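You operate a simulated robot arm through the tools that you are given. There is no shell and no other tool. Be economical: measure what you need, move in short steps, check, and stop when the job is done.

You run a simulated robot arm. Do the job below in one go: nothing can be reset, and whatever is moved stays where it is left.

TASK
Pile some things up. At the end: the purple coiled lead (marked "SCREEN") from the bare end of the sideboard is on the tea corner, with the blue nut can (marked "NUTS") from there on top of it and the teal succulent on top of that; the bead jar (marked "BEADS") is on the tea corner; whatever was shut is shut again. Leave all else as you found it, and nothing knocked over. Set down upright: bead jar.

Only the result counts: the job must be done as asked and must still hold three seconds after the hand-in. Knocking over, shifting, dropping, spilling or breaking anything else fails it.

THE ROBOT
A 7-joint arm with a two-finger parallel gripper, fixed in place. Base frame: the origin is at the foot of the arm, x ahead of it, y to its left, z up; the work surface is at about z = 0.8. Lengths are in m, angles in degrees, forces in N, time in s.
With the tool pointing down near the work surface it reaches from about 0.24 to 0.68 m from the base axis. Its first joint turns from -66.0 to 66.0 degrees. Payload 2.4 kg.
The TCP is the grasp point between the finger pads, 0.03 m short of the fingertips. In the tool frame z runs along the fingers and y along their closing line. Largest opening 0.094 m; finger width 0.028, thickness 0.01; the body of the gripper, 0.05 by 0.096 m, starts 0.055 m behind the TCP.
Orientation is that of the tool frame in the base frame, as [roll, pitch, yaw] about the fixed x, y, z axes, in that order (R = Rz(yaw) Ry(pitch) Rx(roll)). With the fingers straight down and closing along the base's y, the tool's x points along the base's -x, its y along +y and its z along -z.

THE INTERFACE
- The arm moves only by the tool drive_tool. Its argument "series" is a list of rows, each a list of 3 entries, a list of its own where there are three numbers: the turn, a rotation vector about the tool's x, y, z in degrees, then the shift along the tool's x, y, z in m, then the gripper command, from -1 (fully open) to 1 (shut), values between in proportion. In form: [[[wx, wy, wz], [x, y, z], jaw], ...]. A call has 1 to 10 rows; each row is the pose to reach, as a shift and turn from the pose commanded when the call began, along the tool's axes at that moment. Each row takes 0.2 s and may step no farther than 0.05 m and 8.6 degrees from the row before; otherwise, or with a gripper value out of range, the whole call is refused. Where a pose cannot be reached the arm comes as near as it can. A force on the tool above 40 N (or 10 N above the force at the start of the call, whichever is more), or a blocked arm, ends the call early, and 0.2 s more pass. Each finger travels about 0.153 m/s and halts on what it meets, pressing with about 26 N; the grip force reading is that of the motor and also rises with nothing between the fingers. The clock runs only during rows and for 0.2 s after the last one: add rows that repeat a pose to give the fingers time. The reply holds the time, the measured pose of the TCP, the force on the tool along the base axes, the opening and the grip force, in the units named above and with some noise, with the torque about the TCP (base axes, N m) and any sound that the robot's microphone picked up.
- Cameras (640 x 400 px; columns grow to the right, rows downward): "scene" is fixed at [0.0483, 0.4988, 1.4279]; the picture's right is [-0.54, -0.84, 0.00], its down [-0.64, 0.41, -0.65] and it looks along [0.54, -0.35, -0.76] (base axes); focal length 330 px, centre (320, 200). "wrist" rides on the gripper at [0.076, 0.014, -0.103] in the tool frame; the picture's right is [-0.18, 0.98, 0.00], its down [-0.75, -0.14, -0.64] and it looks along [-0.63, -0.12, 0.77] (tool axes); focal length 243 px, centre (320, 200).
- snapshot(camera): a new picture of that camera. The clock stands still meanwhile.
- locate(camera, pixels): there is no depth. For up to 12 entries [column, row, z] of the newest picture of that camera ("zoom" is the newest enlarged one), the place [x, y] in the base frame at which the ray of that pixel passes the height z, good to about 0.002 m, but the place of the scene camera against the robot may be out by one fixed shift of up to 0.012 m in any direction. The clock stands still meanwhile.
- close_up(camera, box): a new picture of the part [left, top, right, bottom] of that camera's present view, enlarged. The clock stands still meanwhile.
- sign_off(): hands the job in; it is judged then, once.

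Go step by step. Measure first, check grasps and placings, and put right what went wrong. The budget is 80 turns and 54 pictures, counting those below and the enlarged ones. Unless the task says otherwise, let go and move clear before handing in, and close with one line.

The tools are called after "Call:" as a command line: name --argument value ..., lists and objects as JSON in quotes. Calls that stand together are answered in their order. drive_tool: Moves the arm, as the interface text tells. Its arguments: {"type":"object","properties":{"series":{"type":"array","items":{"type":"array"}}},"required":["series"]} The other tools are called the same way: snapshot (camera) takes a picture; locate (camera, pixels) gives the place at which the rays of pixels pass given heights; close_up (camera, box) takes an enlarged picture of a part of a camera's view; sign_off () hands the job in.

At the start:

```text
clock: 0.0
tool_pos: [0.3203, 0.0156, 1.0744]
tool_rot: [-180.0, 0.0, -179.9]
force: [0.8, -0.5, 0.0]
moment: [0.0, -0.01, -0.01]
width: 0.0941
finger_force: 0.1
```

scene: 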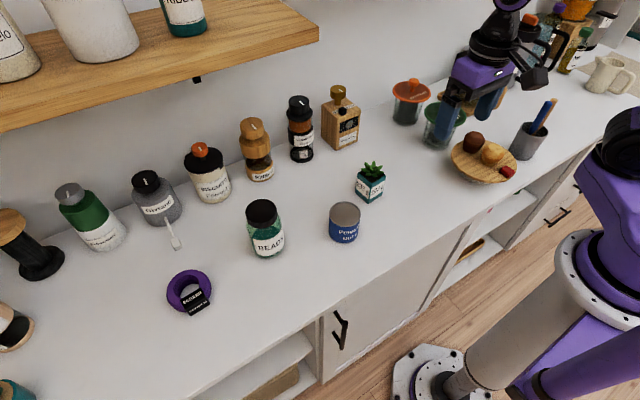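
wrist: 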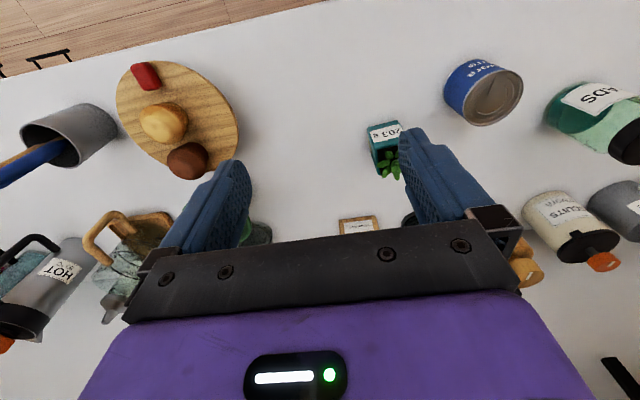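

The pictures show the purple coil (190,292), bead jar (265,228), a blue can (344,222) and the succulent (370,182). The tea corner isn't certain yet, so I enlarge the labels and both ends first.

Call:
close_up --camera "scene" --box '[150, 150, 410, 320]'

Call:
close_up --camera "scene" --box '[380, 0, 640, 190]'

Call:
close_up --camera "scene" --box '[0, 170, 260, 400]'

```text
2.35 times, centred on (280, 235) of scene
```

zoom: 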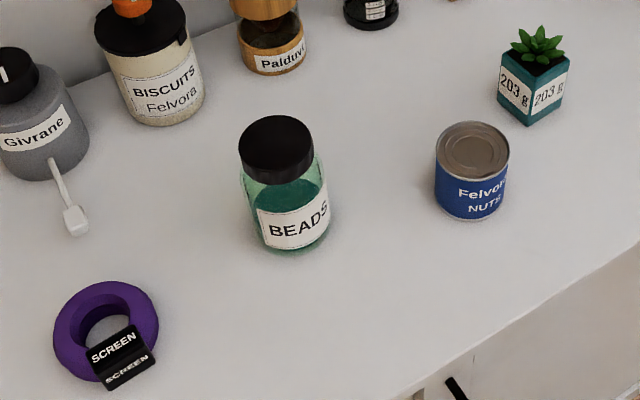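

```text
2.11 times, centred on (510, 95) of scene
```

zoom: 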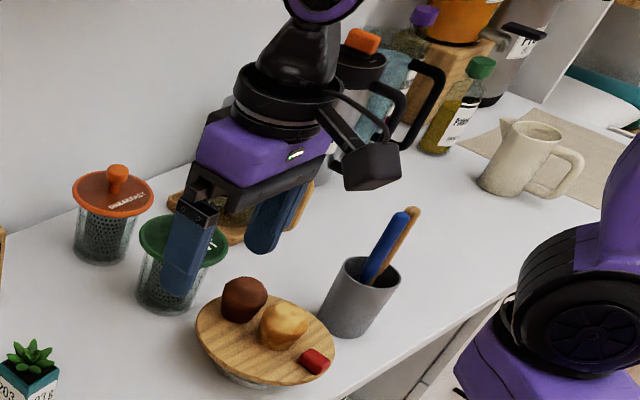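

```text
1.74 times, centred on (130, 285) of scene
```

zoom: 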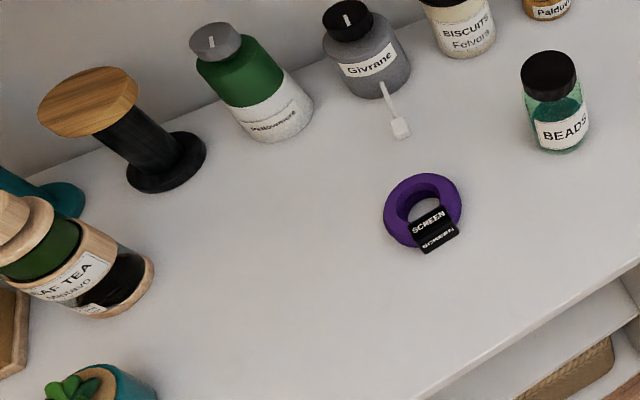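

The objects are clear. There is another plant pot at the lower left, and cups, a flask and a mat on the right end. I measure the key positions on the work surface.

Call:
snapshot --camera "scene"

Call:
locate --camera "scene" --pixels '[[190, 292, 0.82], [267, 252, 0.8], [344, 236, 0.8], [370, 198, 0.8], [483, 165, 0.8], [525, 155, 0.8], [440, 140, 0.8], [407, 118, 0.8], [622, 86, 0.8], [570, 72, 0.8], [637, 98, 0.8], [590, 50, 0.8]]'

Call:
close_up --camera "scene" --box '[0, 300, 140, 400]'

Call:
close_up --camera "scene" --box '[510, 0, 640, 130]'

```text
48 pictures are left
```

scene: 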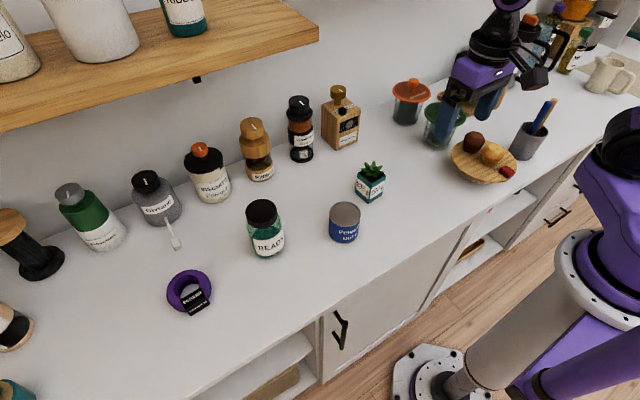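

```text
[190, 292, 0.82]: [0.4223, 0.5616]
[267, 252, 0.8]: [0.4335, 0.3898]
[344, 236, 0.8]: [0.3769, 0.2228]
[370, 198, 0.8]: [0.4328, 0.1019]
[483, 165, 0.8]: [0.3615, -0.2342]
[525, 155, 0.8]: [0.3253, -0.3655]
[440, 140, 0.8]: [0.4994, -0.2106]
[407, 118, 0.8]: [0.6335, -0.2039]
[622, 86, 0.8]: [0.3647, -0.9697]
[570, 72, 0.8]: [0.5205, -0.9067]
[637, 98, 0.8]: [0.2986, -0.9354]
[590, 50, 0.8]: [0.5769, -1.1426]
```

```text
4.00 times, centred on (70, 350) of scene
```

zoom: 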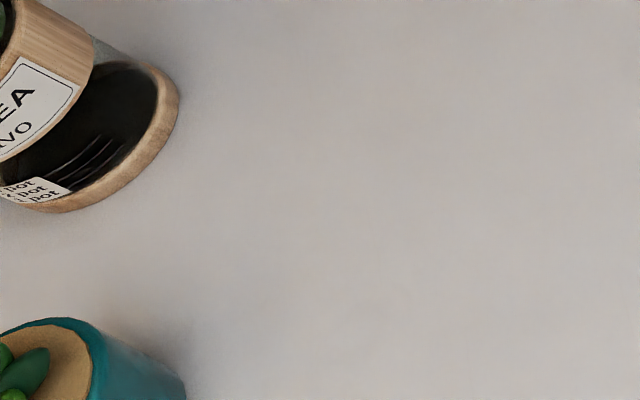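

```text
3.08 times, centred on (575, 65) of scene
```

zoom: 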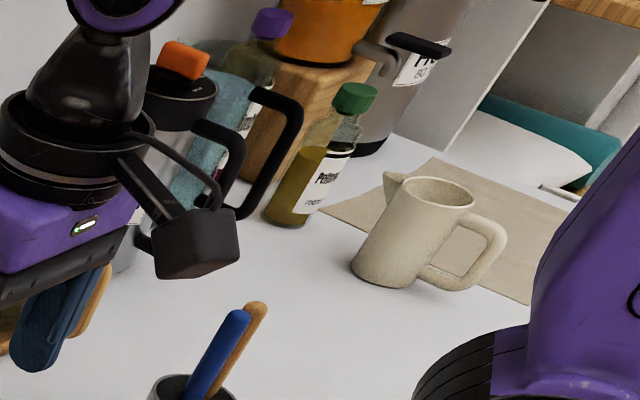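

The mat at the far right is out of reach, at about y −0.95. The reachable tea corner is therefore the area among the infuser cups, the board and the flask. I move the wrist camera over it to find the free space.

Call:
drive_tool --series '[[[0, 0, 5], [0, -0.03, -0.02], -1], [[0, 0, 10], [0, -0.07, -0.04], -1], [[0, 0, 15], [0, -0.11, -0.06], -1], [[0, 0, 20], [0.01, -0.15, -0.08], -1], [[0, 0, 25], [0.02, -0.19, -0.1], -1], [[0, 0, 30], [0.03, -0.22, -0.1], -1]]'

Call:
snapshot --camera "wrist"

Call:
snapshot --camera "scene"

```text
clock: 1.4
tool_pos: [0.2918, -0.2073, 1.1743]
tool_rot: [-180.0, 0.1, 150.0]
force: [0.8, -0.4, -0.2]
moment: [-0.01, -0.02, -0.01]
width: 0.0939
finger_force: 0.0
```

```text
45 pictures are left
```

wrist: 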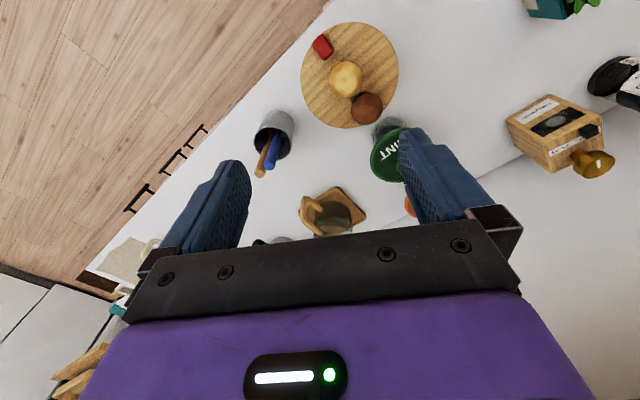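

```text
44 pictures are left
```

scene: 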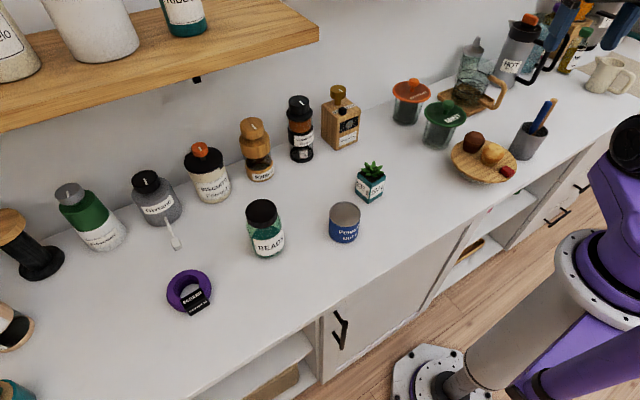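

The tea things (infusers, board, stir cup, teapot on its trivet, HOT flask) are now in clear view. There is free table around scene pixels (500,125) and (545,95). I enlarge and measure the gap.

Call:
close_up --camera "scene" --box '[380, 20, 640, 200]'

Call:
locate --camera "scene" --pixels '[[500, 125, 0.8], [480, 115, 0.8], [520, 105, 0.8], [550, 90, 0.8], [438, 148, 0.8], [465, 105, 0.81], [497, 103, 0.81], [525, 158, 0.8], [515, 150, 0.8], [483, 135, 0.8], [560, 105, 0.8], [510, 85, 0.8]]'

Call:
locate --camera "wrist" --pixels '[[350, 75, 0.8], [271, 150, 0.8], [330, 160, 0.8], [300, 165, 0.8], [395, 130, 0.8], [335, 215, 0.81], [360, 200, 0.81], [302, 210, 0.81], [240, 210, 0.8], [380, 140, 0.8], [330, 190, 0.81], [345, 65, 0.83]]'

```text
2.22 times, centred on (510, 110) of scene
```

zoom: 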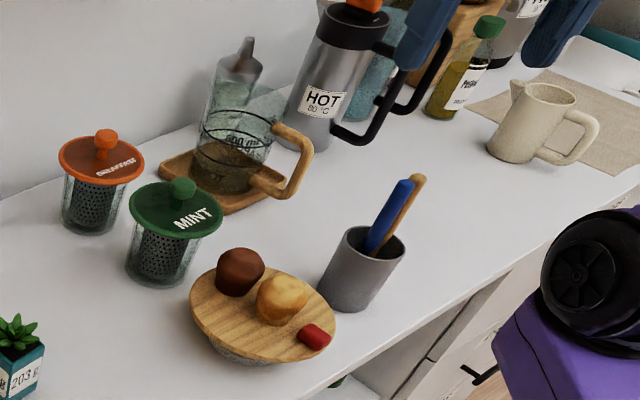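

```text
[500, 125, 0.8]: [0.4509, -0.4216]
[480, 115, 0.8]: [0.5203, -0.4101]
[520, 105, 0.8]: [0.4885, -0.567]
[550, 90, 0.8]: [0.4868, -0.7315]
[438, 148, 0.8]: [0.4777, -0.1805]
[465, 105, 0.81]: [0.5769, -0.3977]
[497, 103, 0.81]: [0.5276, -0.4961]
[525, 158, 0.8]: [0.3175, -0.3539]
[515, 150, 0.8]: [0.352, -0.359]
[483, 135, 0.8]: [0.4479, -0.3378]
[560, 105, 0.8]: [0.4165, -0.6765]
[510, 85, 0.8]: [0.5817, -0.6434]
```

```text
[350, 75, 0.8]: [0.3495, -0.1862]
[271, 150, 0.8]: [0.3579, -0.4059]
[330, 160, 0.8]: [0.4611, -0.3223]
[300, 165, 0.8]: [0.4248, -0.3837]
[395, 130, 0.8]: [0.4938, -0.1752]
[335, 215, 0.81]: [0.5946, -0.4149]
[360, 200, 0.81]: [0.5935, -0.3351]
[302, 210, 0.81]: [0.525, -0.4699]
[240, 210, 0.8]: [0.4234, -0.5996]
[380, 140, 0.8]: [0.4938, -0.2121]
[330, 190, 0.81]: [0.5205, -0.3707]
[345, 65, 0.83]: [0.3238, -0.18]
```

The gap around (0.43,-0.42) is free for the pile, with room for the jar near (0.36,-0.52). Next I check the shelf's position before going left, and swing back to view the coil.

Call:
locate --camera "scene" --pixels '[[318, 40, 1.1], [318, 40, 1.2], [318, 40, 1.3], [0, 130, 1.1], [0, 130, 1.2], [0, 130, 1.3], [160, 85, 1.2], [197, 78, 1.2]]'

Call:
drive_tool --series '[[[0, 0, -8], [0.01, 0.05, 0], -1], [[0, 0, -16], [0.01, 0.1, 0], -1], [[0, 0, -24], [0.01, 0.15, 0], -1], [[0, 0, -32], [0.01, 0.195, 0], -1], [[0, 0, -40], [0.01, 0.24, 0], -1], [[0, 0, -48], [0, 0.285, 0], -1], [[0, 0, -56], [-0.02, 0.33, 0], -1], [[0, 0, -64], [-0.04, 0.37, 0], -1], [[0, 0, -72], [-0.07, 0.405, 0], -1], [[0, 0, -80], [-0.1, 0.44, 0], -1]]'

Call:
snapshot --camera "wrist"

```text
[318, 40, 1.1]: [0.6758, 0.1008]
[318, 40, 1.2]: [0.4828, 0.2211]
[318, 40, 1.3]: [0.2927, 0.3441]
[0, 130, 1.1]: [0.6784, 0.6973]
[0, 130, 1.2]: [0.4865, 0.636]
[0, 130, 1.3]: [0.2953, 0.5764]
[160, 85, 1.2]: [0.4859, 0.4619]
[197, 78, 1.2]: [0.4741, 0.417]
```

```text
refused: row 1 steps farther than a row can; nothing moved
```

```text
42 pictures are left
```

wrist: 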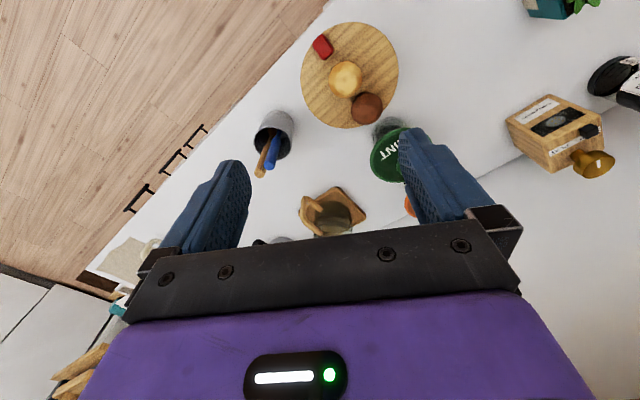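

The shelf front is somewhere between x 0.48 and 0.68 and its height is uncertain, so I stay well short of it. I split the swing left into smaller steps.

Call:
drive_tool --series '[[[0, 0, -8], [0.0239, 0.0427, 0.01], -1], [[0, 0, -16], [0.0478, 0.0853, 0.02], -1], [[0, 0, -24], [0.0718, 0.128, 0.02], -1], [[0, 0, -32], [0.0957, 0.1707, 0.02], -1], [[0, 0, -40], [0.1196, 0.2133, 0.02], -1], [[0, 0, -48], [0.1435, 0.256, 0.02], -1], [[0, 0, -56], [0.1674, 0.2987, 0.02], -1], [[0, 0, -64], [0.1914, 0.3413, 0.02], -1], [[0, 0, -72], [0.2153, 0.384, 0.02], -1], [[0, 0, -80], [0.2392, 0.4267, 0.02], -1]]'

Call:
snapshot --camera "wrist"

```text
clock: 3.6
tool_pos: [0.2962, 0.2879, 1.1548]
tool_rot: [179.9, 0.0, -129.9]
force: [0.4, 0.4, 0.0]
moment: [0.0, -0.01, 0.02]
width: 0.0939
finger_force: 0.1
```

```text
41 pictures are left
```

wrist: 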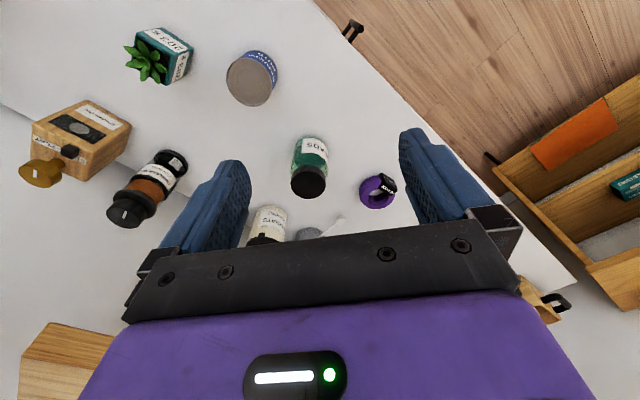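

The coil shows at (377,190), with its tag on the near side. I enlarge it and measure.

Call:
close_up --camera "wrist" --box '[280, 130, 420, 230]'

Call:
locate --camera "wrist" --pixels '[[377, 190, 0.82], [377, 208, 0.8], [361, 192, 0.82], [395, 194, 0.82], [383, 174, 0.82], [310, 170, 0.8], [265, 98, 0.8], [170, 65, 0.8], [70, 325, 1.1], [70, 325, 1.2], [388, 184, 0.82]]'

```text
4.00 times, centred on (350, 180) of wrist
```

zoom: 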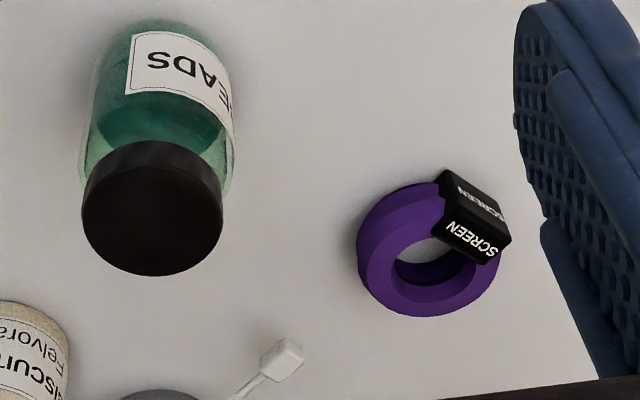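

```text
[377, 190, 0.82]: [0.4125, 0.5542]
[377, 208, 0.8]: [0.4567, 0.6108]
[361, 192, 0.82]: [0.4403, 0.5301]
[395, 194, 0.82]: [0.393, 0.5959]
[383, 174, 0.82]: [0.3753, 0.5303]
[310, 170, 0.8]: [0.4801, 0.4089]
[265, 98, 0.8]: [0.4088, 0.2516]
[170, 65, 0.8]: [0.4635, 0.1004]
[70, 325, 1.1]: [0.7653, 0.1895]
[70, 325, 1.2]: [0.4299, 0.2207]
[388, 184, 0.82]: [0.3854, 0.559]
```

The shelf's front bottom edge is at about x 0.55, z 1.16, so the coil can be approached safely. I move nearer to the coil for a precise look.

Call:
drive_tool --series '[[[0, 0, 0], [-0.03, 0.014, 0.03], -1], [[0, 0, 0], [-0.06, 0.028, 0.06], -1], [[0, 0, 0], [-0.09, 0.042, 0.09], -1], [[0, 0, 0], [-0.12, 0.056, 0.12], -1], [[0, 0, 0], [-0.145, 0.068, 0.15], -1], [[0, 0, 0], [-0.165, 0.0795, 0.18], -1]]'

Call:
snapshot --camera "wrist"

Call:
close_up --camera "scene" --box '[140, 240, 240, 330]'

```text
clock: 5.0
tool_pos: [0.3412, 0.462, 0.9737]
tool_rot: [-180.0, -0.1, -129.9]
force: [-0.3, 0.2, 0.7]
moment: [0.0, -0.04, -0.03]
width: 0.0941
finger_force: 0.1
```

```text
39 pictures are left
```

wrist: 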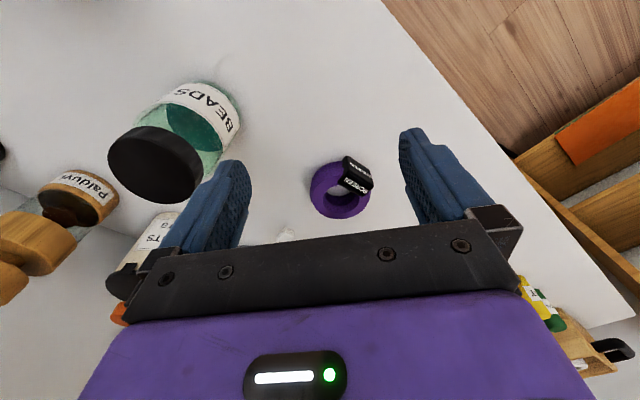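

```text
4.44 times, centred on (190, 285) of scene
```

zoom: 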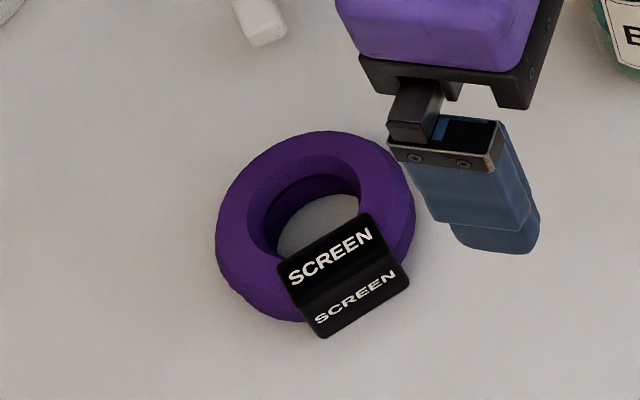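

The coil is a ring with the tag saddled over its −x rim. I enlarge the wrist view to measure the ring.

Call:
close_up --camera "wrist" --box '[290, 140, 390, 230]'

```text
4.44 times, centred on (340, 185) of wrist
```

zoom: 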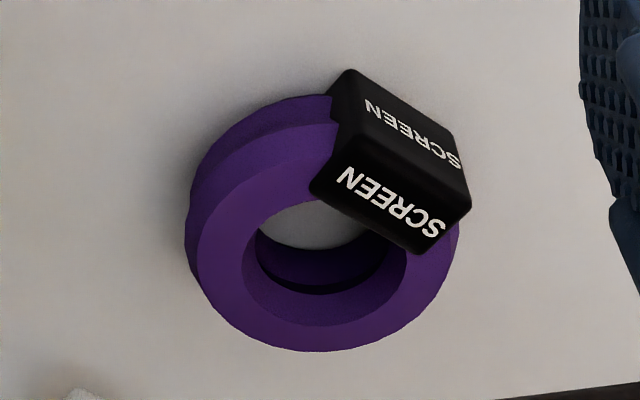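

I compute the ring's outline at several heights from that enlargement.

Call:
locate --camera "zoom" --pixels '[[195, 255, 0.82], [460, 245, 0.82], [328, 255, 0.82], [328, 255, 0.83], [328, 352, 0.83], [195, 255, 0.83], [460, 245, 0.83], [328, 255, 0.84], [405, 165, 0.835], [310, 185, 0.835], [445, 250, 0.835], [185, 230, 0.8]]'

Call:
locate --camera "scene" --pixels '[[186.2, 286.1, 0.82], [186.2, 286.1, 0.83], [186.2, 286.1, 0.84], [166.5, 292, 0.81], [211, 286, 0.81]]'

```text
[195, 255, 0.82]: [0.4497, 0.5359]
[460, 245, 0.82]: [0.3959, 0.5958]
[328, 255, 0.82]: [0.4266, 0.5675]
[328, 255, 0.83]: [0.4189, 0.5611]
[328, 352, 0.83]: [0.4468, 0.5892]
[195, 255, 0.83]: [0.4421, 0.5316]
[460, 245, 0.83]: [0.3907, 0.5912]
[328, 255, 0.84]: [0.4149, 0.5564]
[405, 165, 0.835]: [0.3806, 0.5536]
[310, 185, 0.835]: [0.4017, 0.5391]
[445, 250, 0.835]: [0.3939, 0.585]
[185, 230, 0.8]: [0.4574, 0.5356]
```

```text
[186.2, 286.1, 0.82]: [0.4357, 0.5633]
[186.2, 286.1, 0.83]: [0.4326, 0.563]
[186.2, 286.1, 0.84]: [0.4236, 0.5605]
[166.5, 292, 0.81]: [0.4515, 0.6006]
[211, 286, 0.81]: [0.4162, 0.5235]
```

The ring is about 0.079 m across, centred at about (0.421, 0.563), with the tag on its −x side. I hover over it with the fingers closing roughly along y, clear of the tag, and check the reach.

Call:
drive_tool --series '[[[0, 0, 8], [-0.026, 0.001, 0.01], -1], [[0, 0, 16], [-0.052, 0.002, 0.02], -1], [[0, 0, 24], [-0.078, 0.003, 0.035], -1], [[0, 0, 32], [-0.104, 0.003, 0.05], -1], [[0, 0, 40], [-0.1288, 0.0034, 0.074], -1], [[0, 0, 40], [-0.1288, 0.0034, 0.074], -1]]'

Call:
close_up --camera "scene" --box '[120, 200, 280, 320]'

Call:
snapshot --camera "wrist"

```text
clock: 6.4
tool_pos: [0.42, 0.5547, 0.8985]
tool_rot: [-179.9, 0.0, -170.1]
force: [0.4, 0.6, 0.1]
moment: [0.02, -0.02, 0.02]
width: 0.0938
finger_force: 0.1
out of reach, approached as far as the arm can: row 5, 6
```

```text
3.33 times, centred on (200, 260) of scene
```

zoom: 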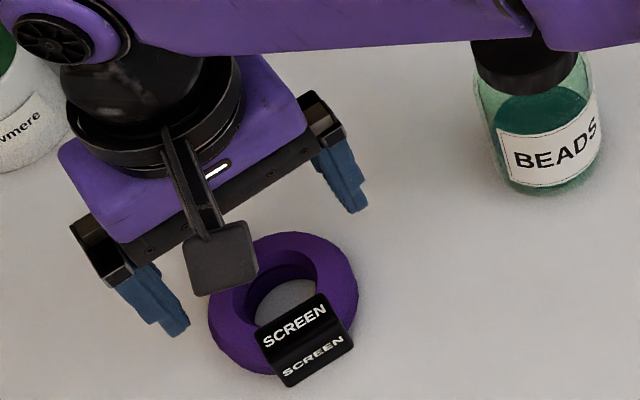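

```text
35 pictures are left
```

wrist: 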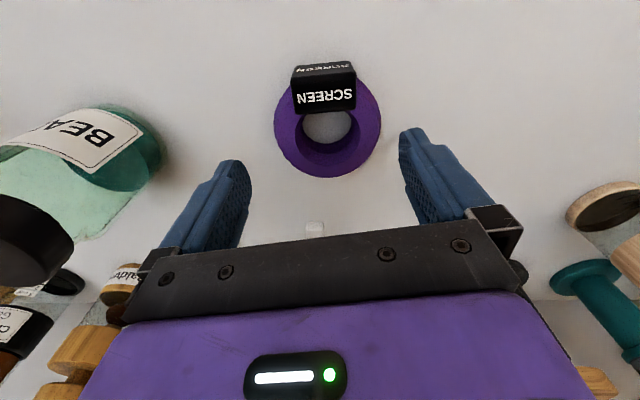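

The arm reaches only r≈0.696 here, nearly at the ring's centre, and the tag is squared to the hand. I re-measure the ring from this close view.

Call:
locate --camera "wrist" --pixels '[[273, 128, 0.82], [381, 125, 0.82], [273, 128, 0.83], [381, 125, 0.83], [327, 178, 0.83], [327, 178, 0.82], [303, 130, 0.83], [357, 130, 0.83], [327, 153, 0.83], [293, 112, 0.835], [357, 110, 0.835], [293, 85, 0.835]]'

```text
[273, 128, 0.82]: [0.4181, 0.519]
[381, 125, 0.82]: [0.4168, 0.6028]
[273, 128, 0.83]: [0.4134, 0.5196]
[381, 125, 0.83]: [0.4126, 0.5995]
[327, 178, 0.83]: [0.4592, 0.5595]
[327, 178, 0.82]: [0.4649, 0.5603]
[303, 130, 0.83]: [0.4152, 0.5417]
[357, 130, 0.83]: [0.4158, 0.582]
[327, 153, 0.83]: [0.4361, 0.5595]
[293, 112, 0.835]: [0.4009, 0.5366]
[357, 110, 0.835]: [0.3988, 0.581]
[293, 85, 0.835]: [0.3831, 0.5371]
```

The ring centre is about (0.418, 0.560). I correct slightly sideways, come down to z≈0.87 and read the pose.

Call:
drive_tool --series '[[[0, 0, 0], [0.005, 0.0055, 0], -1], [[0, 0, 0], [0.005, 0.0055, 0.029], -1]]'

```text
clock: 7.0
tool_pos: [0.4106, 0.5588, 0.8702]
tool_rot: [180.0, 0.1, -169.9]
force: [0.2, 0.5, -0.1]
moment: [0.01, 0.0, 0.0]
width: 0.0938
finger_force: 0.1
```

The pose is in line, within 1–2 mm of the ring centre in y. I go down to z≈0.834 and close.

Call:
drive_tool --series '[[[0, 0, 0], [-0.002, 0.001, 0.018], -1], [[0, 0, 0], [-0.003, 0.001, 0.036], -1], [[0, 0, 0], [-0.003, 0.001, 0.036], -1]]'

Call:
snapshot --camera "wrist"

```text
clock: 7.8
tool_pos: [0.4075, 0.5557, 0.8348]
tool_rot: [-179.9, 0.1, -170.0]
force: [0.6, -0.1, 0.1]
moment: [-0.01, 0.0, 0.01]
width: 0.0941
finger_force: 0.0
out of reach, approached as far as the arm can: row 1, 2, 3
```

```text
34 pictures are left
```

wrist: 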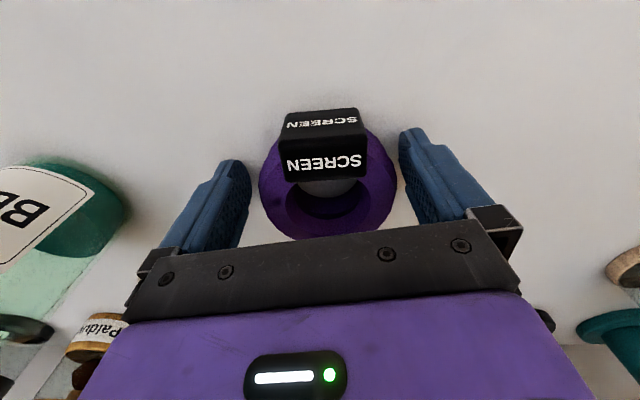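

The fingers straddle the ring, with the tag between them and not touched. I close.

Call:
drive_tool --series '[[[0, 0, 0], [0, 0, 0], 0.0], [[0, 0, 0], [0, 0, 0], 0.6], [[0, 0, 0], [0, 0, 0], 0.6]]'

Call:
snapshot --camera "wrist"

```text
clock: 8.6
tool_pos: [0.4069, 0.5556, 0.8349]
tool_rot: [-180.0, 0.0, -169.9]
force: [-0.4, 1.3, 0.6]
moment: [-0.02, -0.02, 0.0]
width: 0.0803
finger_force: 25.6
```

```text
33 pictures are left
```

wrist: 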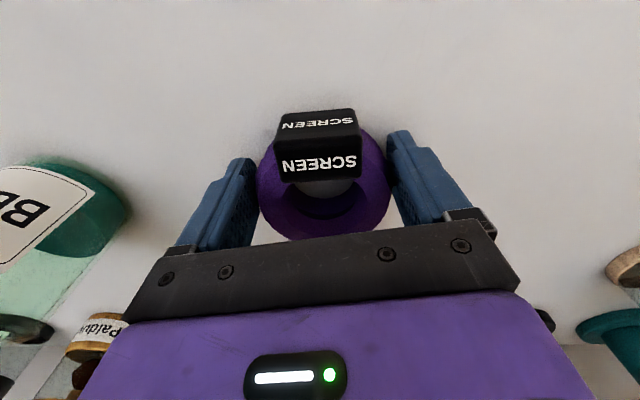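

The grip holds at 0.080 m with 26 N. I lift and draw back toward the base, clear of the jar.

Call:
drive_tool --series '[[[0, 0, 0], [0, 0, -0.03], 0.6], [[0, 0, 0], [0.0, 0, -0.07], 0.6], [[0, 0, 0], [0.01, 0, -0.11], 0.6], [[0, 0, 0], [0.03, 0, -0.15], 0.6], [[0, 0, 0], [0.06, 0, -0.18], 0.6], [[0, 0, 0], [0.09, -0.01, -0.21], 0.6]]'

Call:
snapshot --camera "scene"

```text
clock: 10.0
tool_pos: [0.3204, 0.5279, 1.0432]
tool_rot: [179.9, 0.0, -170.0]
force: [0.9, 0.1, -0.9]
moment: [0.03, 0.01, -0.02]
width: 0.019
finger_force: 0.0
```

```text
32 pictures are left
```

scene: 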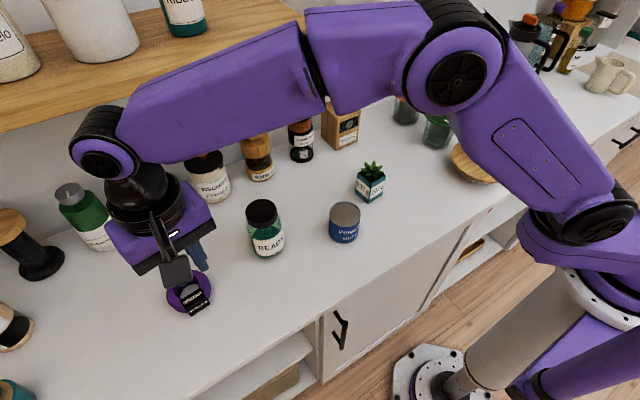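

The fingers read 0.019, so the ring slipped out on the lift, but it is still lying flat at about its old place. I check it with the wrist camera and will grip the ring's wall instead.

Call:
drive_tool --series '[[[0, 0, 0], [0, 0.0, 0.03], -0.5], [[0, 0, 0], [0.0, 0.01, 0.06], -0.5], [[0, 0, 0], [0, 0.02, 0.09], -0.5]]'

Call:
close_up --camera "wrist" --box '[240, 100, 400, 240]'

```text
clock: 10.8
tool_pos: [0.3179, 0.5486, 0.9542]
tool_rot: [180.0, 0.1, -170.0]
force: [0.2, 0.6, 0.1]
moment: [0.01, 0.0, 0.03]
width: 0.0704
finger_force: 0.0
```

```text
2.86 times, centred on (320, 170) of wrist
```

zoom: 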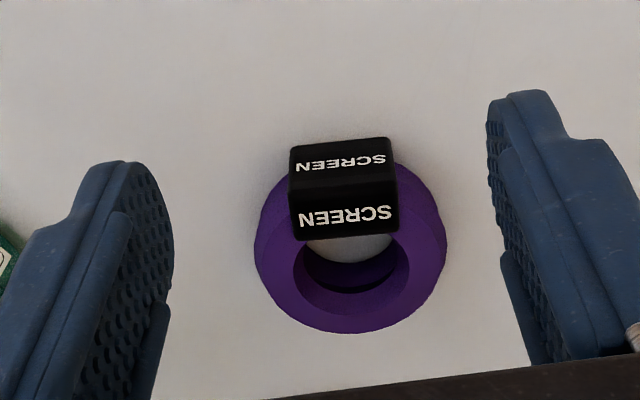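

The ring looks unmoved. I re-measure it; then I'll grip across the full diameter again, this time with the fingers tilted a little outward so the pads reach the true centre.

Call:
locate --camera "zoom" --pixels '[[255, 255, 0.82], [446, 250, 0.82], [255, 255, 0.83], [446, 250, 0.83], [350, 333, 0.83], [294, 265, 0.83], [408, 262, 0.83], [350, 313, 0.83], [291, 192, 0.835], [397, 186, 0.835], [350, 333, 0.825], [291, 150, 0.81]]'

```text
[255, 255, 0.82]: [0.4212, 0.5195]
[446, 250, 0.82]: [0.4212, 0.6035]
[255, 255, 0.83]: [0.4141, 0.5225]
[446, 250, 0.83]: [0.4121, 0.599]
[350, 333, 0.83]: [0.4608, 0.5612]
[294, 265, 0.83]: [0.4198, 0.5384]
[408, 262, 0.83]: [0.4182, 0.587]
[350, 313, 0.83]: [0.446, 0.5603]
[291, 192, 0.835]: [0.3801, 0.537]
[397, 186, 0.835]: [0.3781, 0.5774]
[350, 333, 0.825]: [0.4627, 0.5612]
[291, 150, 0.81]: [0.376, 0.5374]
```

The ring centre is confirmed at (0.421, 0.561). I hover there with 12° of outward tilt and read the pose.

Call:
drive_tool --series '[[[0, -4, 0], [-0.035, -0.002, 0.02], -1], [[0, -8, 0], [-0.07, -0.004, 0.045], -1], [[0, -12, 0], [-0.1036, -0.0055, 0.075], -1], [[0, -12, 0], [-0.1036, -0.0055, 0.079], -1]]'

Call:
snapshot --camera "wrist"

```text
clock: 11.8
tool_pos: [0.4196, 0.5601, 0.8757]
tool_rot: [-180.0, 12.1, -169.9]
force: [-0.3, -0.3, -0.8]
moment: [0.01, 0.0, 0.0]
width: 0.0939
finger_force: 0.1
```

```text
30 pictures are left
```

wrist: 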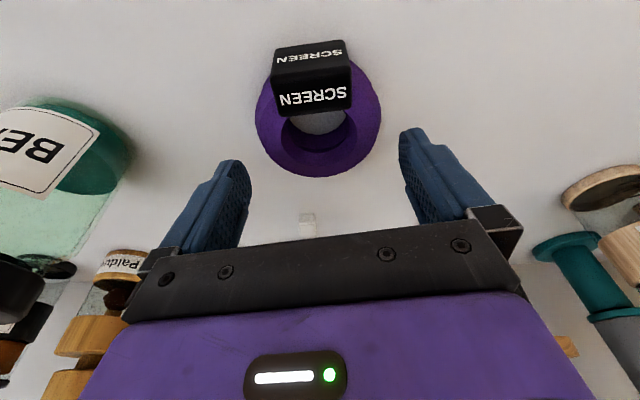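

The reach is good now at (0.4196, 0.5601). I descend to z≈0.835 and close fully.

Call:
drive_tool --series '[[[0, 0, 0], [0.0035, 0.0005, 0.02], -1], [[0, 0, 0], [0.007, 0.001, 0.0396], -1], [[0, 0, 0], [0.007, 0.001, 0.0396], -1], [[0, 0, 0], [0.007, 0.001, 0.0396], 0.2], [[0, 0, 0], [0.007, 0.001, 0.0396], 1], [[0, 0, 0], [0.007, 0.001, 0.0396], 1], [[0, 0, 0], [0.007, 0.001, 0.0396], 1]]'

Call:
close_up --camera "scene" --box '[120, 200, 280, 320]'

```text
clock: 13.4
tool_pos: [0.4207, 0.5614, 0.8359]
tool_rot: [-179.9, 12.0, -170.0]
force: [0.9, -0.4, -0.9]
moment: [0.06, -0.01, -0.01]
width: 0.0799
finger_force: 26.1
```

```text
3.33 times, centred on (200, 260) of scene
```

zoom: 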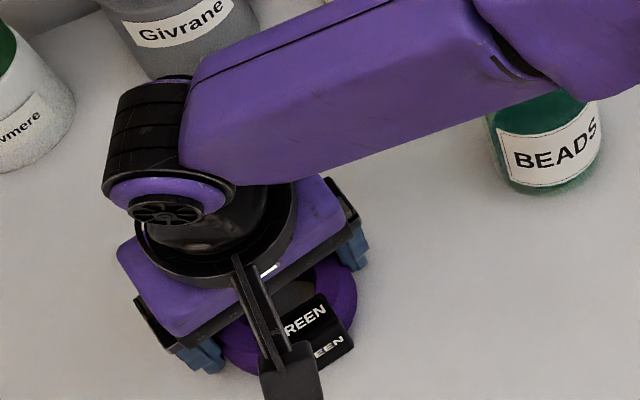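

Gripped at the true diameter (0.0799). I lift slowly by a few centimetres and check the opening.

Call:
drive_tool --series '[[[0, 0, 0], [-0.002, 0, -0.01], 1], [[0, 0, 0], [-0.004, 0, -0.02], 1], [[0, 0, 0], [-0.0063, 0, -0.03], 1], [[0, 0, 0], [-0.0085, 0, -0.04], 1]]'

Call:
snapshot --camera "wrist"

```text
clock: 14.4
tool_pos: [0.4201, 0.5635, 0.8776]
tool_rot: [-180.0, 12.0, -170.0]
force: [-0.2, -0.4, -0.8]
moment: [-0.02, -0.02, 0.01]
width: 0.0799
finger_force: 26.0
```

```text
28 pictures are left
```

wrist: 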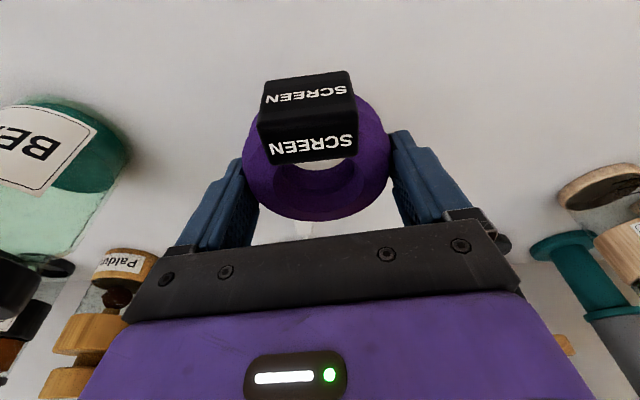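

The ring is held firmly and hangs level. I raise it, draw it back and undo the tilt.

Call:
drive_tool --series '[[[0, 0, 0], [-0.0083, 0, -0.039], 1], [[0, 0, 0], [-0.0166, 0, -0.078], 1], [[0, 3, 0], [0.0075, -0.0236, -0.1067], 1], [[0, 6, 0], [0.0315, -0.0473, -0.1354], 1], [[0, 9, 0], [0.0556, -0.071, -0.164], 1], [[0, 12, 0], [0.0796, -0.0946, -0.1927], 1], [[0, 12, 0], [0.0796, -0.0946, -0.1927], 1]]'

```text
clock: 16.0
tool_pos: [0.3191, 0.4461, 1.0463]
tool_rot: [180.0, 0.0, -170.0]
force: [-0.2, 0.9, -2.0]
moment: [0.03, -0.01, 0.0]
width: 0.08
finger_force: 26.4
```

Still held at 0.080. I swing toward the tea corner along x≈0.32 at z 1.05, turning the hand as it goes.

Call:
drive_tool --series '[[[0, 0, 6], [0.0067, -0.0462, 0], 1], [[0, 0, 12], [0.0134, -0.0923, 0], 1], [[0, 0, 18], [0.0202, -0.1385, 0], 1], [[0, 0, 24], [0.0269, -0.1846, 0], 1], [[0, 0, 30], [0.0336, -0.2308, 0], 1], [[0, 0, 36], [0.0403, -0.2769, 0], 1], [[0, 0, 42], [0.0471, -0.3231, 0], 1], [[0, 0, 48], [0.0538, -0.3692, 0], 1]]'

```text
clock: 17.8
tool_pos: [0.3336, 0.0765, 1.0481]
tool_rot: [-180.0, 0.0, 142.0]
force: [-0.3, 0.0, -1.2]
moment: [-0.05, -0.01, 0.02]
width: 0.08
finger_force: 25.9
```

Call:
drive_tool --series '[[[0, 0, 6], [-0.0296, -0.0366, 0], 1], [[0, 0, 12], [-0.0592, -0.0732, 0], 1], [[0, 0, 18], [-0.0889, -0.1098, 0], 1], [[0, 0, 24], [-0.1185, -0.1464, 0], 1], [[0, 0, 30], [-0.1481, -0.183, 0], 1], [[0, 0, 36], [-0.1777, -0.2196, 0], 1], [[0, 0, 42], [-0.2074, -0.2562, 0], 1], [[0, 0, 48], [-0.237, -0.2928, 0], 1]]'

Call:
snapshot --camera "wrist"

Call:
snapshot --camera "scene"

```text
clock: 19.6
tool_pos: [0.3385, -0.2996, 1.0494]
tool_rot: [180.0, 0.1, 93.9]
force: [-0.2, 0.1, -1.2]
moment: [0.01, -0.02, -0.03]
width: 0.0803
finger_force: 26.3
```

```text
27 pictures are left
```

wrist: 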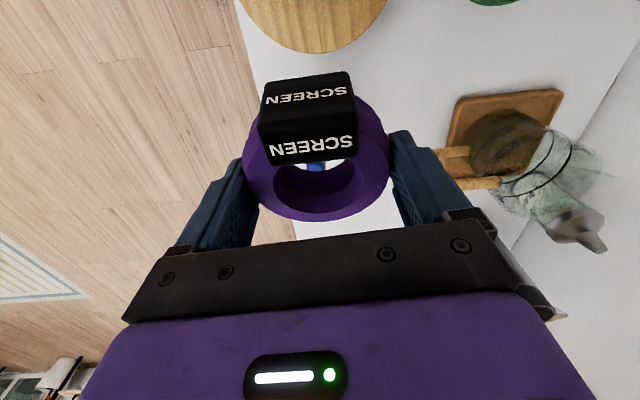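

```text
26 pictures are left
```

scene: 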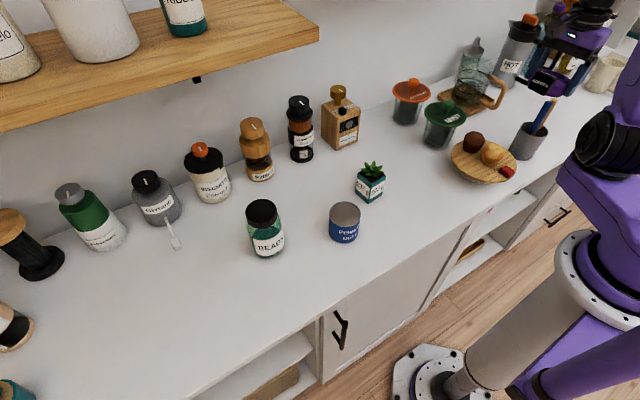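

The teapot trivet and handle are at (455–560, 90–180) and a stirrer shows through the ring. I measure these to choose the set-down point.

Call:
locate --camera "wrist" --pixels '[[448, 145, 0.81], [455, 97, 0.81], [562, 90, 0.81], [437, 150, 0.85], [437, 150, 0.9], [480, 182, 0.85], [480, 182, 0.9], [340, 50, 0.82], [300, 53, 0.82], [315, 165, 0.9]]'

Call:
locate --camera "scene" --pixels '[[505, 88, 0.87], [500, 105, 0.87], [553, 100, 0.93], [548, 100, 0.95], [527, 140, 0.87], [440, 88, 0.81], [482, 115, 0.8], [538, 152, 0.8], [512, 150, 0.8]]'

```text
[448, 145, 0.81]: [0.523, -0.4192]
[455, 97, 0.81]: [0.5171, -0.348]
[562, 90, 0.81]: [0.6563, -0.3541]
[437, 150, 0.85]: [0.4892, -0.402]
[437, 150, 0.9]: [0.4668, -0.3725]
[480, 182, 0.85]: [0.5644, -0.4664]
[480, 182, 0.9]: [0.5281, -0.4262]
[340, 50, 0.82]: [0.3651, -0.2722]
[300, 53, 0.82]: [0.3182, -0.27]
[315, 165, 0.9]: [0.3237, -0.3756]
```

```text
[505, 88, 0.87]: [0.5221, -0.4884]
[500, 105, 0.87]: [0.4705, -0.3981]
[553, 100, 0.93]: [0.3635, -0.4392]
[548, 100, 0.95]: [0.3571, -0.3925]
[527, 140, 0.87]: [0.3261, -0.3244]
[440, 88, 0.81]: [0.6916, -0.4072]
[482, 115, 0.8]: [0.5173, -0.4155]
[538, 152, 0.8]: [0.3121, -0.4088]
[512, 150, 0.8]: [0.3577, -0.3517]
```

The teapot handle reaches to about (0.49,-0.42) and the stirrers lean to about (0.36,-0.41). I'll put the pile at about (0.41,-0.52), clear of both, and the jar later near (0.43,-0.36). I move over the first spot.

Call:
drive_tool --series '[[[0, 0, 2], [-0.045, 0.0113, 0], 1], [[0, 0, 4], [-0.09, 0.0226, 0], 1], [[0, 0, 6], [-0.135, 0.0338, 0], 1], [[0, 0, 8], [-0.18, 0.0451, 0.01], 1], [[0, 0, 9], [-0.2249, 0.0564, 0.03], 1], [[0, 0, 9], [-0.2249, 0.0564, 0.07], 1]]'

Call:
snapshot --camera "scene"

Call:
snapshot --camera "wrist"

```text
refused: row 5 steps farther than a row can; nothing moved
```

```text
25 pictures are left
```

scene: 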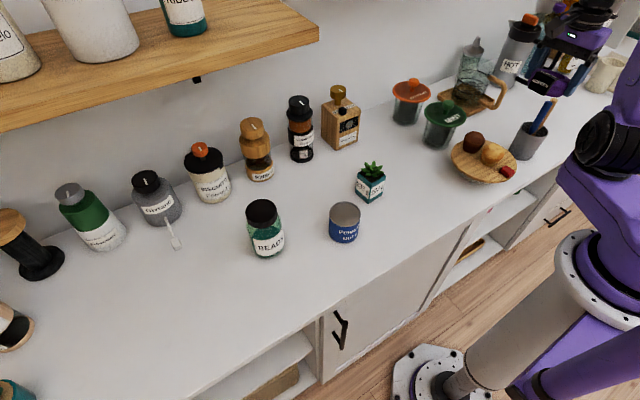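

```text
24 pictures are left
```

wrist: 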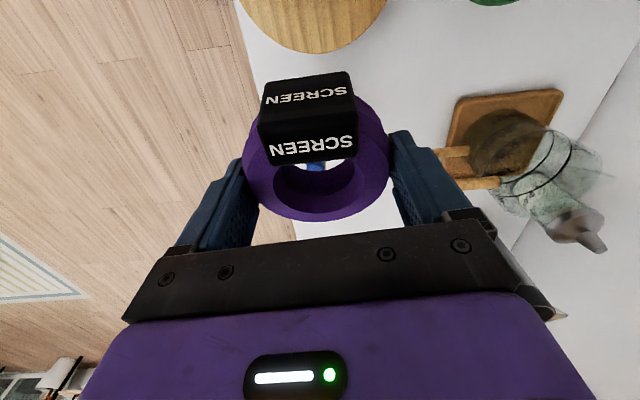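

One row was a hair too long, so I resend it with smaller steps.

Call:
drive_tool --series '[[[0, 0, 2], [-0.045, 0.0113, 0], 1], [[0, 0, 4], [-0.09, 0.0226, 0], 1], [[0, 0, 6], [-0.135, 0.0338, 0], 1], [[0, 0, 8], [-0.18, 0.0451, 0], 1], [[0, 0, 9], [-0.2249, 0.0564, 0], 1], [[0, 0, 9], [-0.2249, 0.0564, 0.035], 1], [[0, 0, 9], [-0.2249, 0.0564, 0.07], 1]]'

Call:
snapshot --camera "wrist"

Call:
close_up --camera "scene" --box '[440, 0, 640, 180]'

```text
clock: 21.2
tool_pos: [0.4121, -0.5169, 0.9751]
tool_rot: [180.0, 0.0, 85.0]
force: [-0.4, -0.3, -0.9]
moment: [0.0, -0.06, 0.01]
width: 0.08
finger_force: 25.9
```

```text
23 pictures are left
```

wrist: 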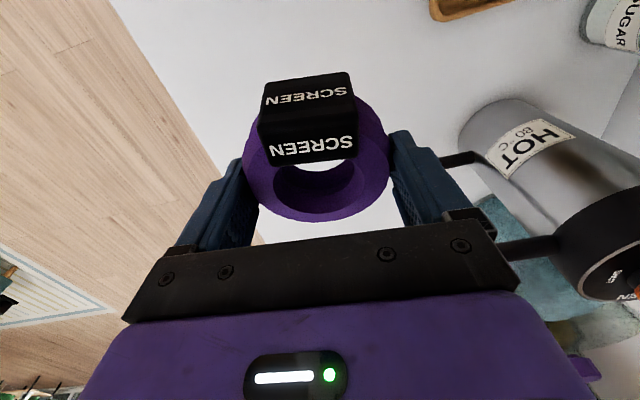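

```text
2.22 times, centred on (540, 90) of scene
```

zoom: 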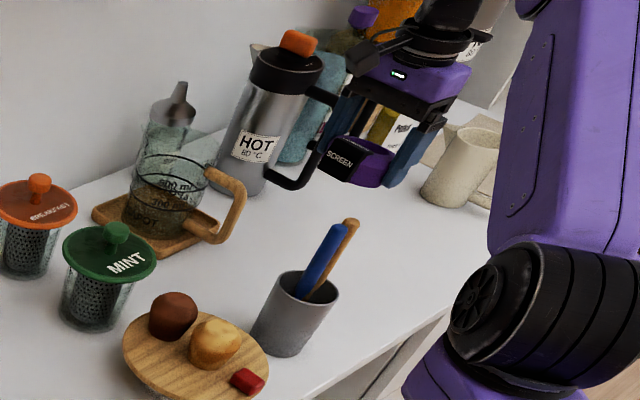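

The HOT flask's handle appears next to the right finger (wrist (455,160)). I measure its position before going down.

Call:
locate --camera "wrist" --pixels '[[442, 160, 0.82], [442, 160, 0.84], [442, 160, 0.86], [502, 250, 0.95], [502, 250, 0.92], [515, 100, 0.8], [460, 130, 0.8], [545, 60, 0.8]]'

Call:
locate --camera "zoom" --pixels '[[295, 188, 0.83], [265, 178, 0.83], [295, 188, 0.86], [335, 95, 0.93], [335, 95, 0.96], [318, 155, 0.86], [250, 195, 0.8], [350, 185, 0.945]]'

```text
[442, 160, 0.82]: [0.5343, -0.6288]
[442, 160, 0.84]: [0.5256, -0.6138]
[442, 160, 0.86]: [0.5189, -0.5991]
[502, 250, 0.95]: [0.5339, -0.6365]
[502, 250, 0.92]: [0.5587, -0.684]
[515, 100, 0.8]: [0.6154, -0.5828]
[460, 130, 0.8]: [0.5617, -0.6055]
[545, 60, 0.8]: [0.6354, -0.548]
```

```text
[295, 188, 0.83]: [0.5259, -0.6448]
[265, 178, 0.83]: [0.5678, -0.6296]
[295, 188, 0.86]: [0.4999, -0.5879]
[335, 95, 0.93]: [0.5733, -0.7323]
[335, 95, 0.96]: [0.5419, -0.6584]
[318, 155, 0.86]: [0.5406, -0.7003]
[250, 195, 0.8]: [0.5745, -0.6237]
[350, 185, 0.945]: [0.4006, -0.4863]
```

The flask handle is about 0.1 m away, so that's fine. The ring was gripped with a 12° tilt, so I restore that tilt for a flat set-down, shift slightly outward away from the stirrers, and lower.

Call:
drive_tool --series '[[[0, -6, 0], [-0.0105, 0.007, 0.01], 1], [[0, -12, 0], [-0.0105, 0.007, 0.03], 1], [[0, -12, 0], [-0.0105, 0.007, 0.065], 1], [[0, -12, 0], [-0.0105, 0.007, 0.1], 1], [[0, -12, 0], [-0.0105, 0.007, 0.125], 1], [[0, -12, 0], [-0.0105, 0.007, 0.134], 1], [[0, -12, 0], [-0.0105, 0.007, 0.138], 1]]'

Call:
close_up --camera "scene" --box '[460, 20, 640, 180]'

```text
clock: 22.8
tool_pos: [0.4163, -0.5294, 0.8423]
tool_rot: [-180.0, 12.0, 84.9]
force: [0.6, -0.7, -0.5]
moment: [0.0, -0.01, 0.0]
width: 0.08
finger_force: 25.5
```

```text
2.50 times, centred on (550, 100) of scene
```

zoom: 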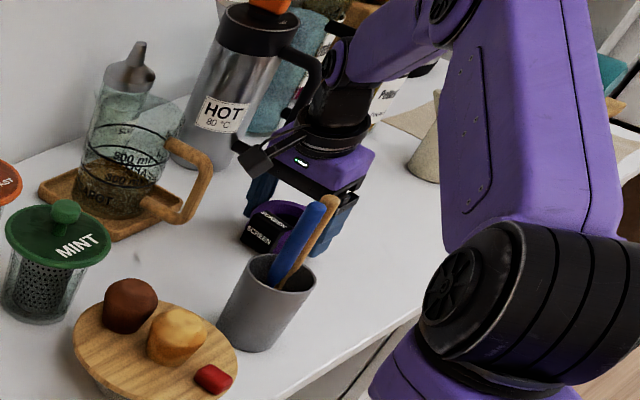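

There is no contact force yet at z 0.842. I lower the last millimetres in tiny steps.

Call:
drive_tool --series '[[[0, 0, 0], [0.0004, 0, 0.002], 1], [[0, 0, 0], [0.0008, 0, 0.004], 1], [[0, 0, 0], [0.0012, 0, 0.0055], 1], [[0, 0, 0], [0.0012, 0, 0.0055], 1]]'

```text
clock: 23.8
tool_pos: [0.4171, -0.5288, 0.8354]
tool_rot: [-180.0, 12.1, 85.0]
force: [0.1, -0.2, -0.9]
moment: [0.01, -0.02, -0.04]
width: 0.0799
finger_force: 26.4
```

Height 0.8354 matches the pick-up height. I release, wait, and rise straight up.

Call:
drive_tool --series '[[[0, 0, 0], [0, 0, 0], 0.3], [[0, 0, 0], [0, 0, 0], -1], [[0, 0, 0], [0, 0, 0], -1], [[0, 0, 0], [-0.006, 0, -0.03], -1], [[0, 0, 0], [-0.014, 0, -0.07], -1], [[0, 0, 0], [-0.022, 0, -0.11], -1], [[0, 4, 0], [-0.026, 0, -0.15], -1], [[0, 8, 0], [-0.02, 0, -0.19], -1], [[0, 12, 0], [-0.01, 0, -0.21], -1]]'

Call:
snapshot --camera "wrist"

```text
clock: 25.8
tool_pos: [0.4195, -0.499, 1.0431]
tool_rot: [180.0, -0.1, 85.1]
force: [0.3, 0.6, 0.2]
moment: [0.02, -0.02, -0.02]
width: 0.0939
finger_force: 0.0
```

```text
20 pictures are left
```

wrist: 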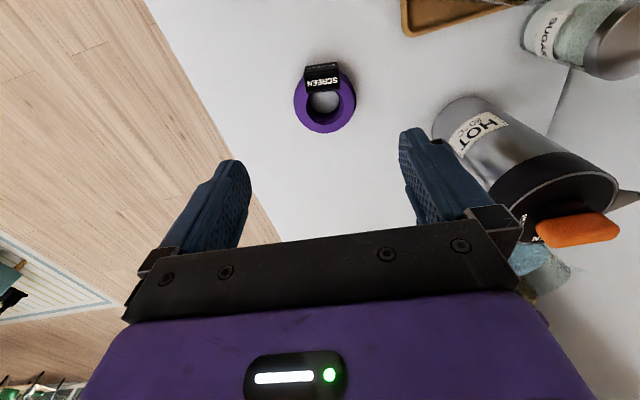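

The coil lies flat on the tea corner at wrist (325,102). I measure it exactly for the can.

Call:
close_up --camera "wrist" --box '[280, 50, 370, 140]'

Call:
locate --camera "wrist" --pixels '[[294, 103, 0.83], [355, 103, 0.83], [325, 133, 0.83], [325, 103, 0.83], [306, 93, 0.835], [341, 90, 0.835], [304, 70, 0.835]]'

```text
4.44 times, centred on (325, 95) of wrist
```

zoom: 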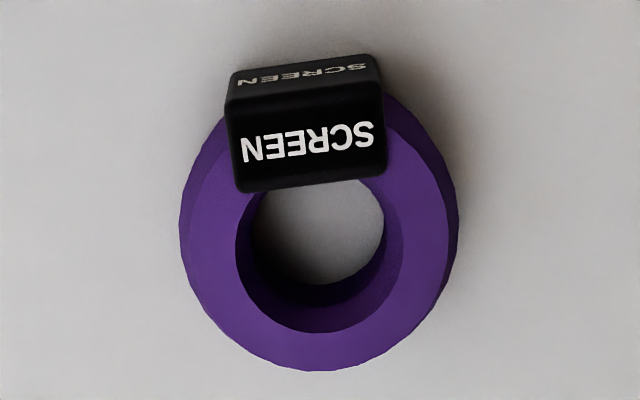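

```text
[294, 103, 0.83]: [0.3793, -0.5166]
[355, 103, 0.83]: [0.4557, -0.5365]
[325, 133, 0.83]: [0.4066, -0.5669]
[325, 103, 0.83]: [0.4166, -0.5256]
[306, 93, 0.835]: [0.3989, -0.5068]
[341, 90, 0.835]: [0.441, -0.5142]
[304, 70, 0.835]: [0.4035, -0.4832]
```

The coil centre is at about (0.417,-0.527), tag side toward +y. Next is the can: I swing back to it at x≈0.28.

Call:
drive_tool --series '[[[0, 0, -6], [0.0452, -0.0127, 0], -1], [[0, 0, -12], [0.0905, -0.0254, 0], -1], [[0, 0, -18], [0.1357, -0.0381, 0], -1], [[0, 0, -24], [0.181, -0.0508, 0], -1], [[0, 0, -30], [0.2262, -0.0635, 0], -1], [[0, 0, -36], [0.2715, -0.0762, 0], -1], [[0, 0, -42], [0.3167, -0.0889, 0], -1], [[0, 0, -48], [0.362, -0.1016, 0], -1]]'

```text
clock: 27.6
tool_pos: [0.3471, -0.1305, 1.0409]
tool_rot: [180.0, 0.0, 133.2]
force: [0.0, -0.1, 0.5]
moment: [-0.02, 0.03, 0.03]
width: 0.0938
finger_force: 0.0
```

Call:
drive_tool --series '[[[0, 0, -6], [0.0395, 0.0256, 0], -1], [[0, 0, -12], [0.079, 0.0512, 0], -1], [[0, 0, -18], [0.1185, 0.0768, 0], -1], [[0, 0, -24], [0.158, 0.1024, 0.01], -1], [[0, 0, -30], [0.1975, 0.128, 0.02], -1], [[0, 0, -36], [0.237, 0.1536, 0.03], -1], [[0, 0, -42], [0.2765, 0.1792, 0.04], -1], [[0, 0, -47], [0.316, 0.2048, 0.05], -1], [[0, 0, -47], [0.316, 0.2048, 0.05], -1]]'

Call:
snapshot --camera "wrist"

```text
clock: 29.6
tool_pos: [0.2843, 0.2429, 0.9921]
tool_rot: [-180.0, 0.0, -179.9]
force: [-0.2, -0.2, 0.6]
moment: [0.02, -0.04, -0.03]
width: 0.0939
finger_force: 0.1
```

```text
18 pictures are left
```

wrist: 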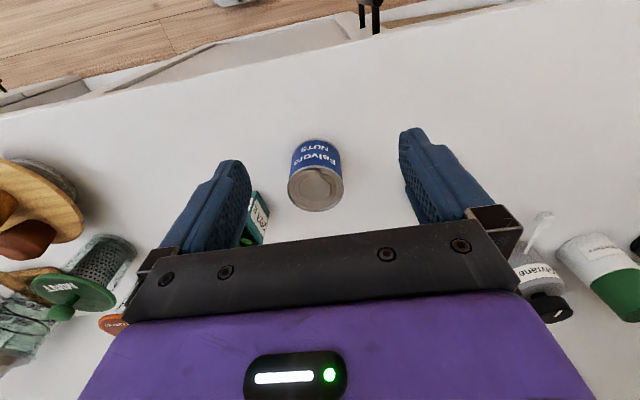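

The can is ahead at (315,180). I measure its rim at a few heights against its base edge.

Call:
locate --camera "wrist" --pixels '[[317, 140, 0.8], [316, 211, 0.85], [316, 211, 0.86], [316, 211, 0.87], [315, 166, 0.85], [315, 166, 0.86], [315, 166, 0.87], [288, 187, 0.85], [343, 187, 0.85], [288, 187, 0.86], [343, 187, 0.86], [291, 148, 0.8]]'

```text
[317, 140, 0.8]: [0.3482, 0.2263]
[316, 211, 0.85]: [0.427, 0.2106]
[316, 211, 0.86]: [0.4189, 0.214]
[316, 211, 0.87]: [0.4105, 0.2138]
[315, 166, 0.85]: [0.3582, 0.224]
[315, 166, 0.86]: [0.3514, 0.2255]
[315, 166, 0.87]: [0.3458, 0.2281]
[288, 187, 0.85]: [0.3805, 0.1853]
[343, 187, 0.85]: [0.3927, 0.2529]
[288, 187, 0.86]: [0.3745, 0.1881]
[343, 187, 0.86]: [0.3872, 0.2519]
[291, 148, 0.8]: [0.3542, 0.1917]
```

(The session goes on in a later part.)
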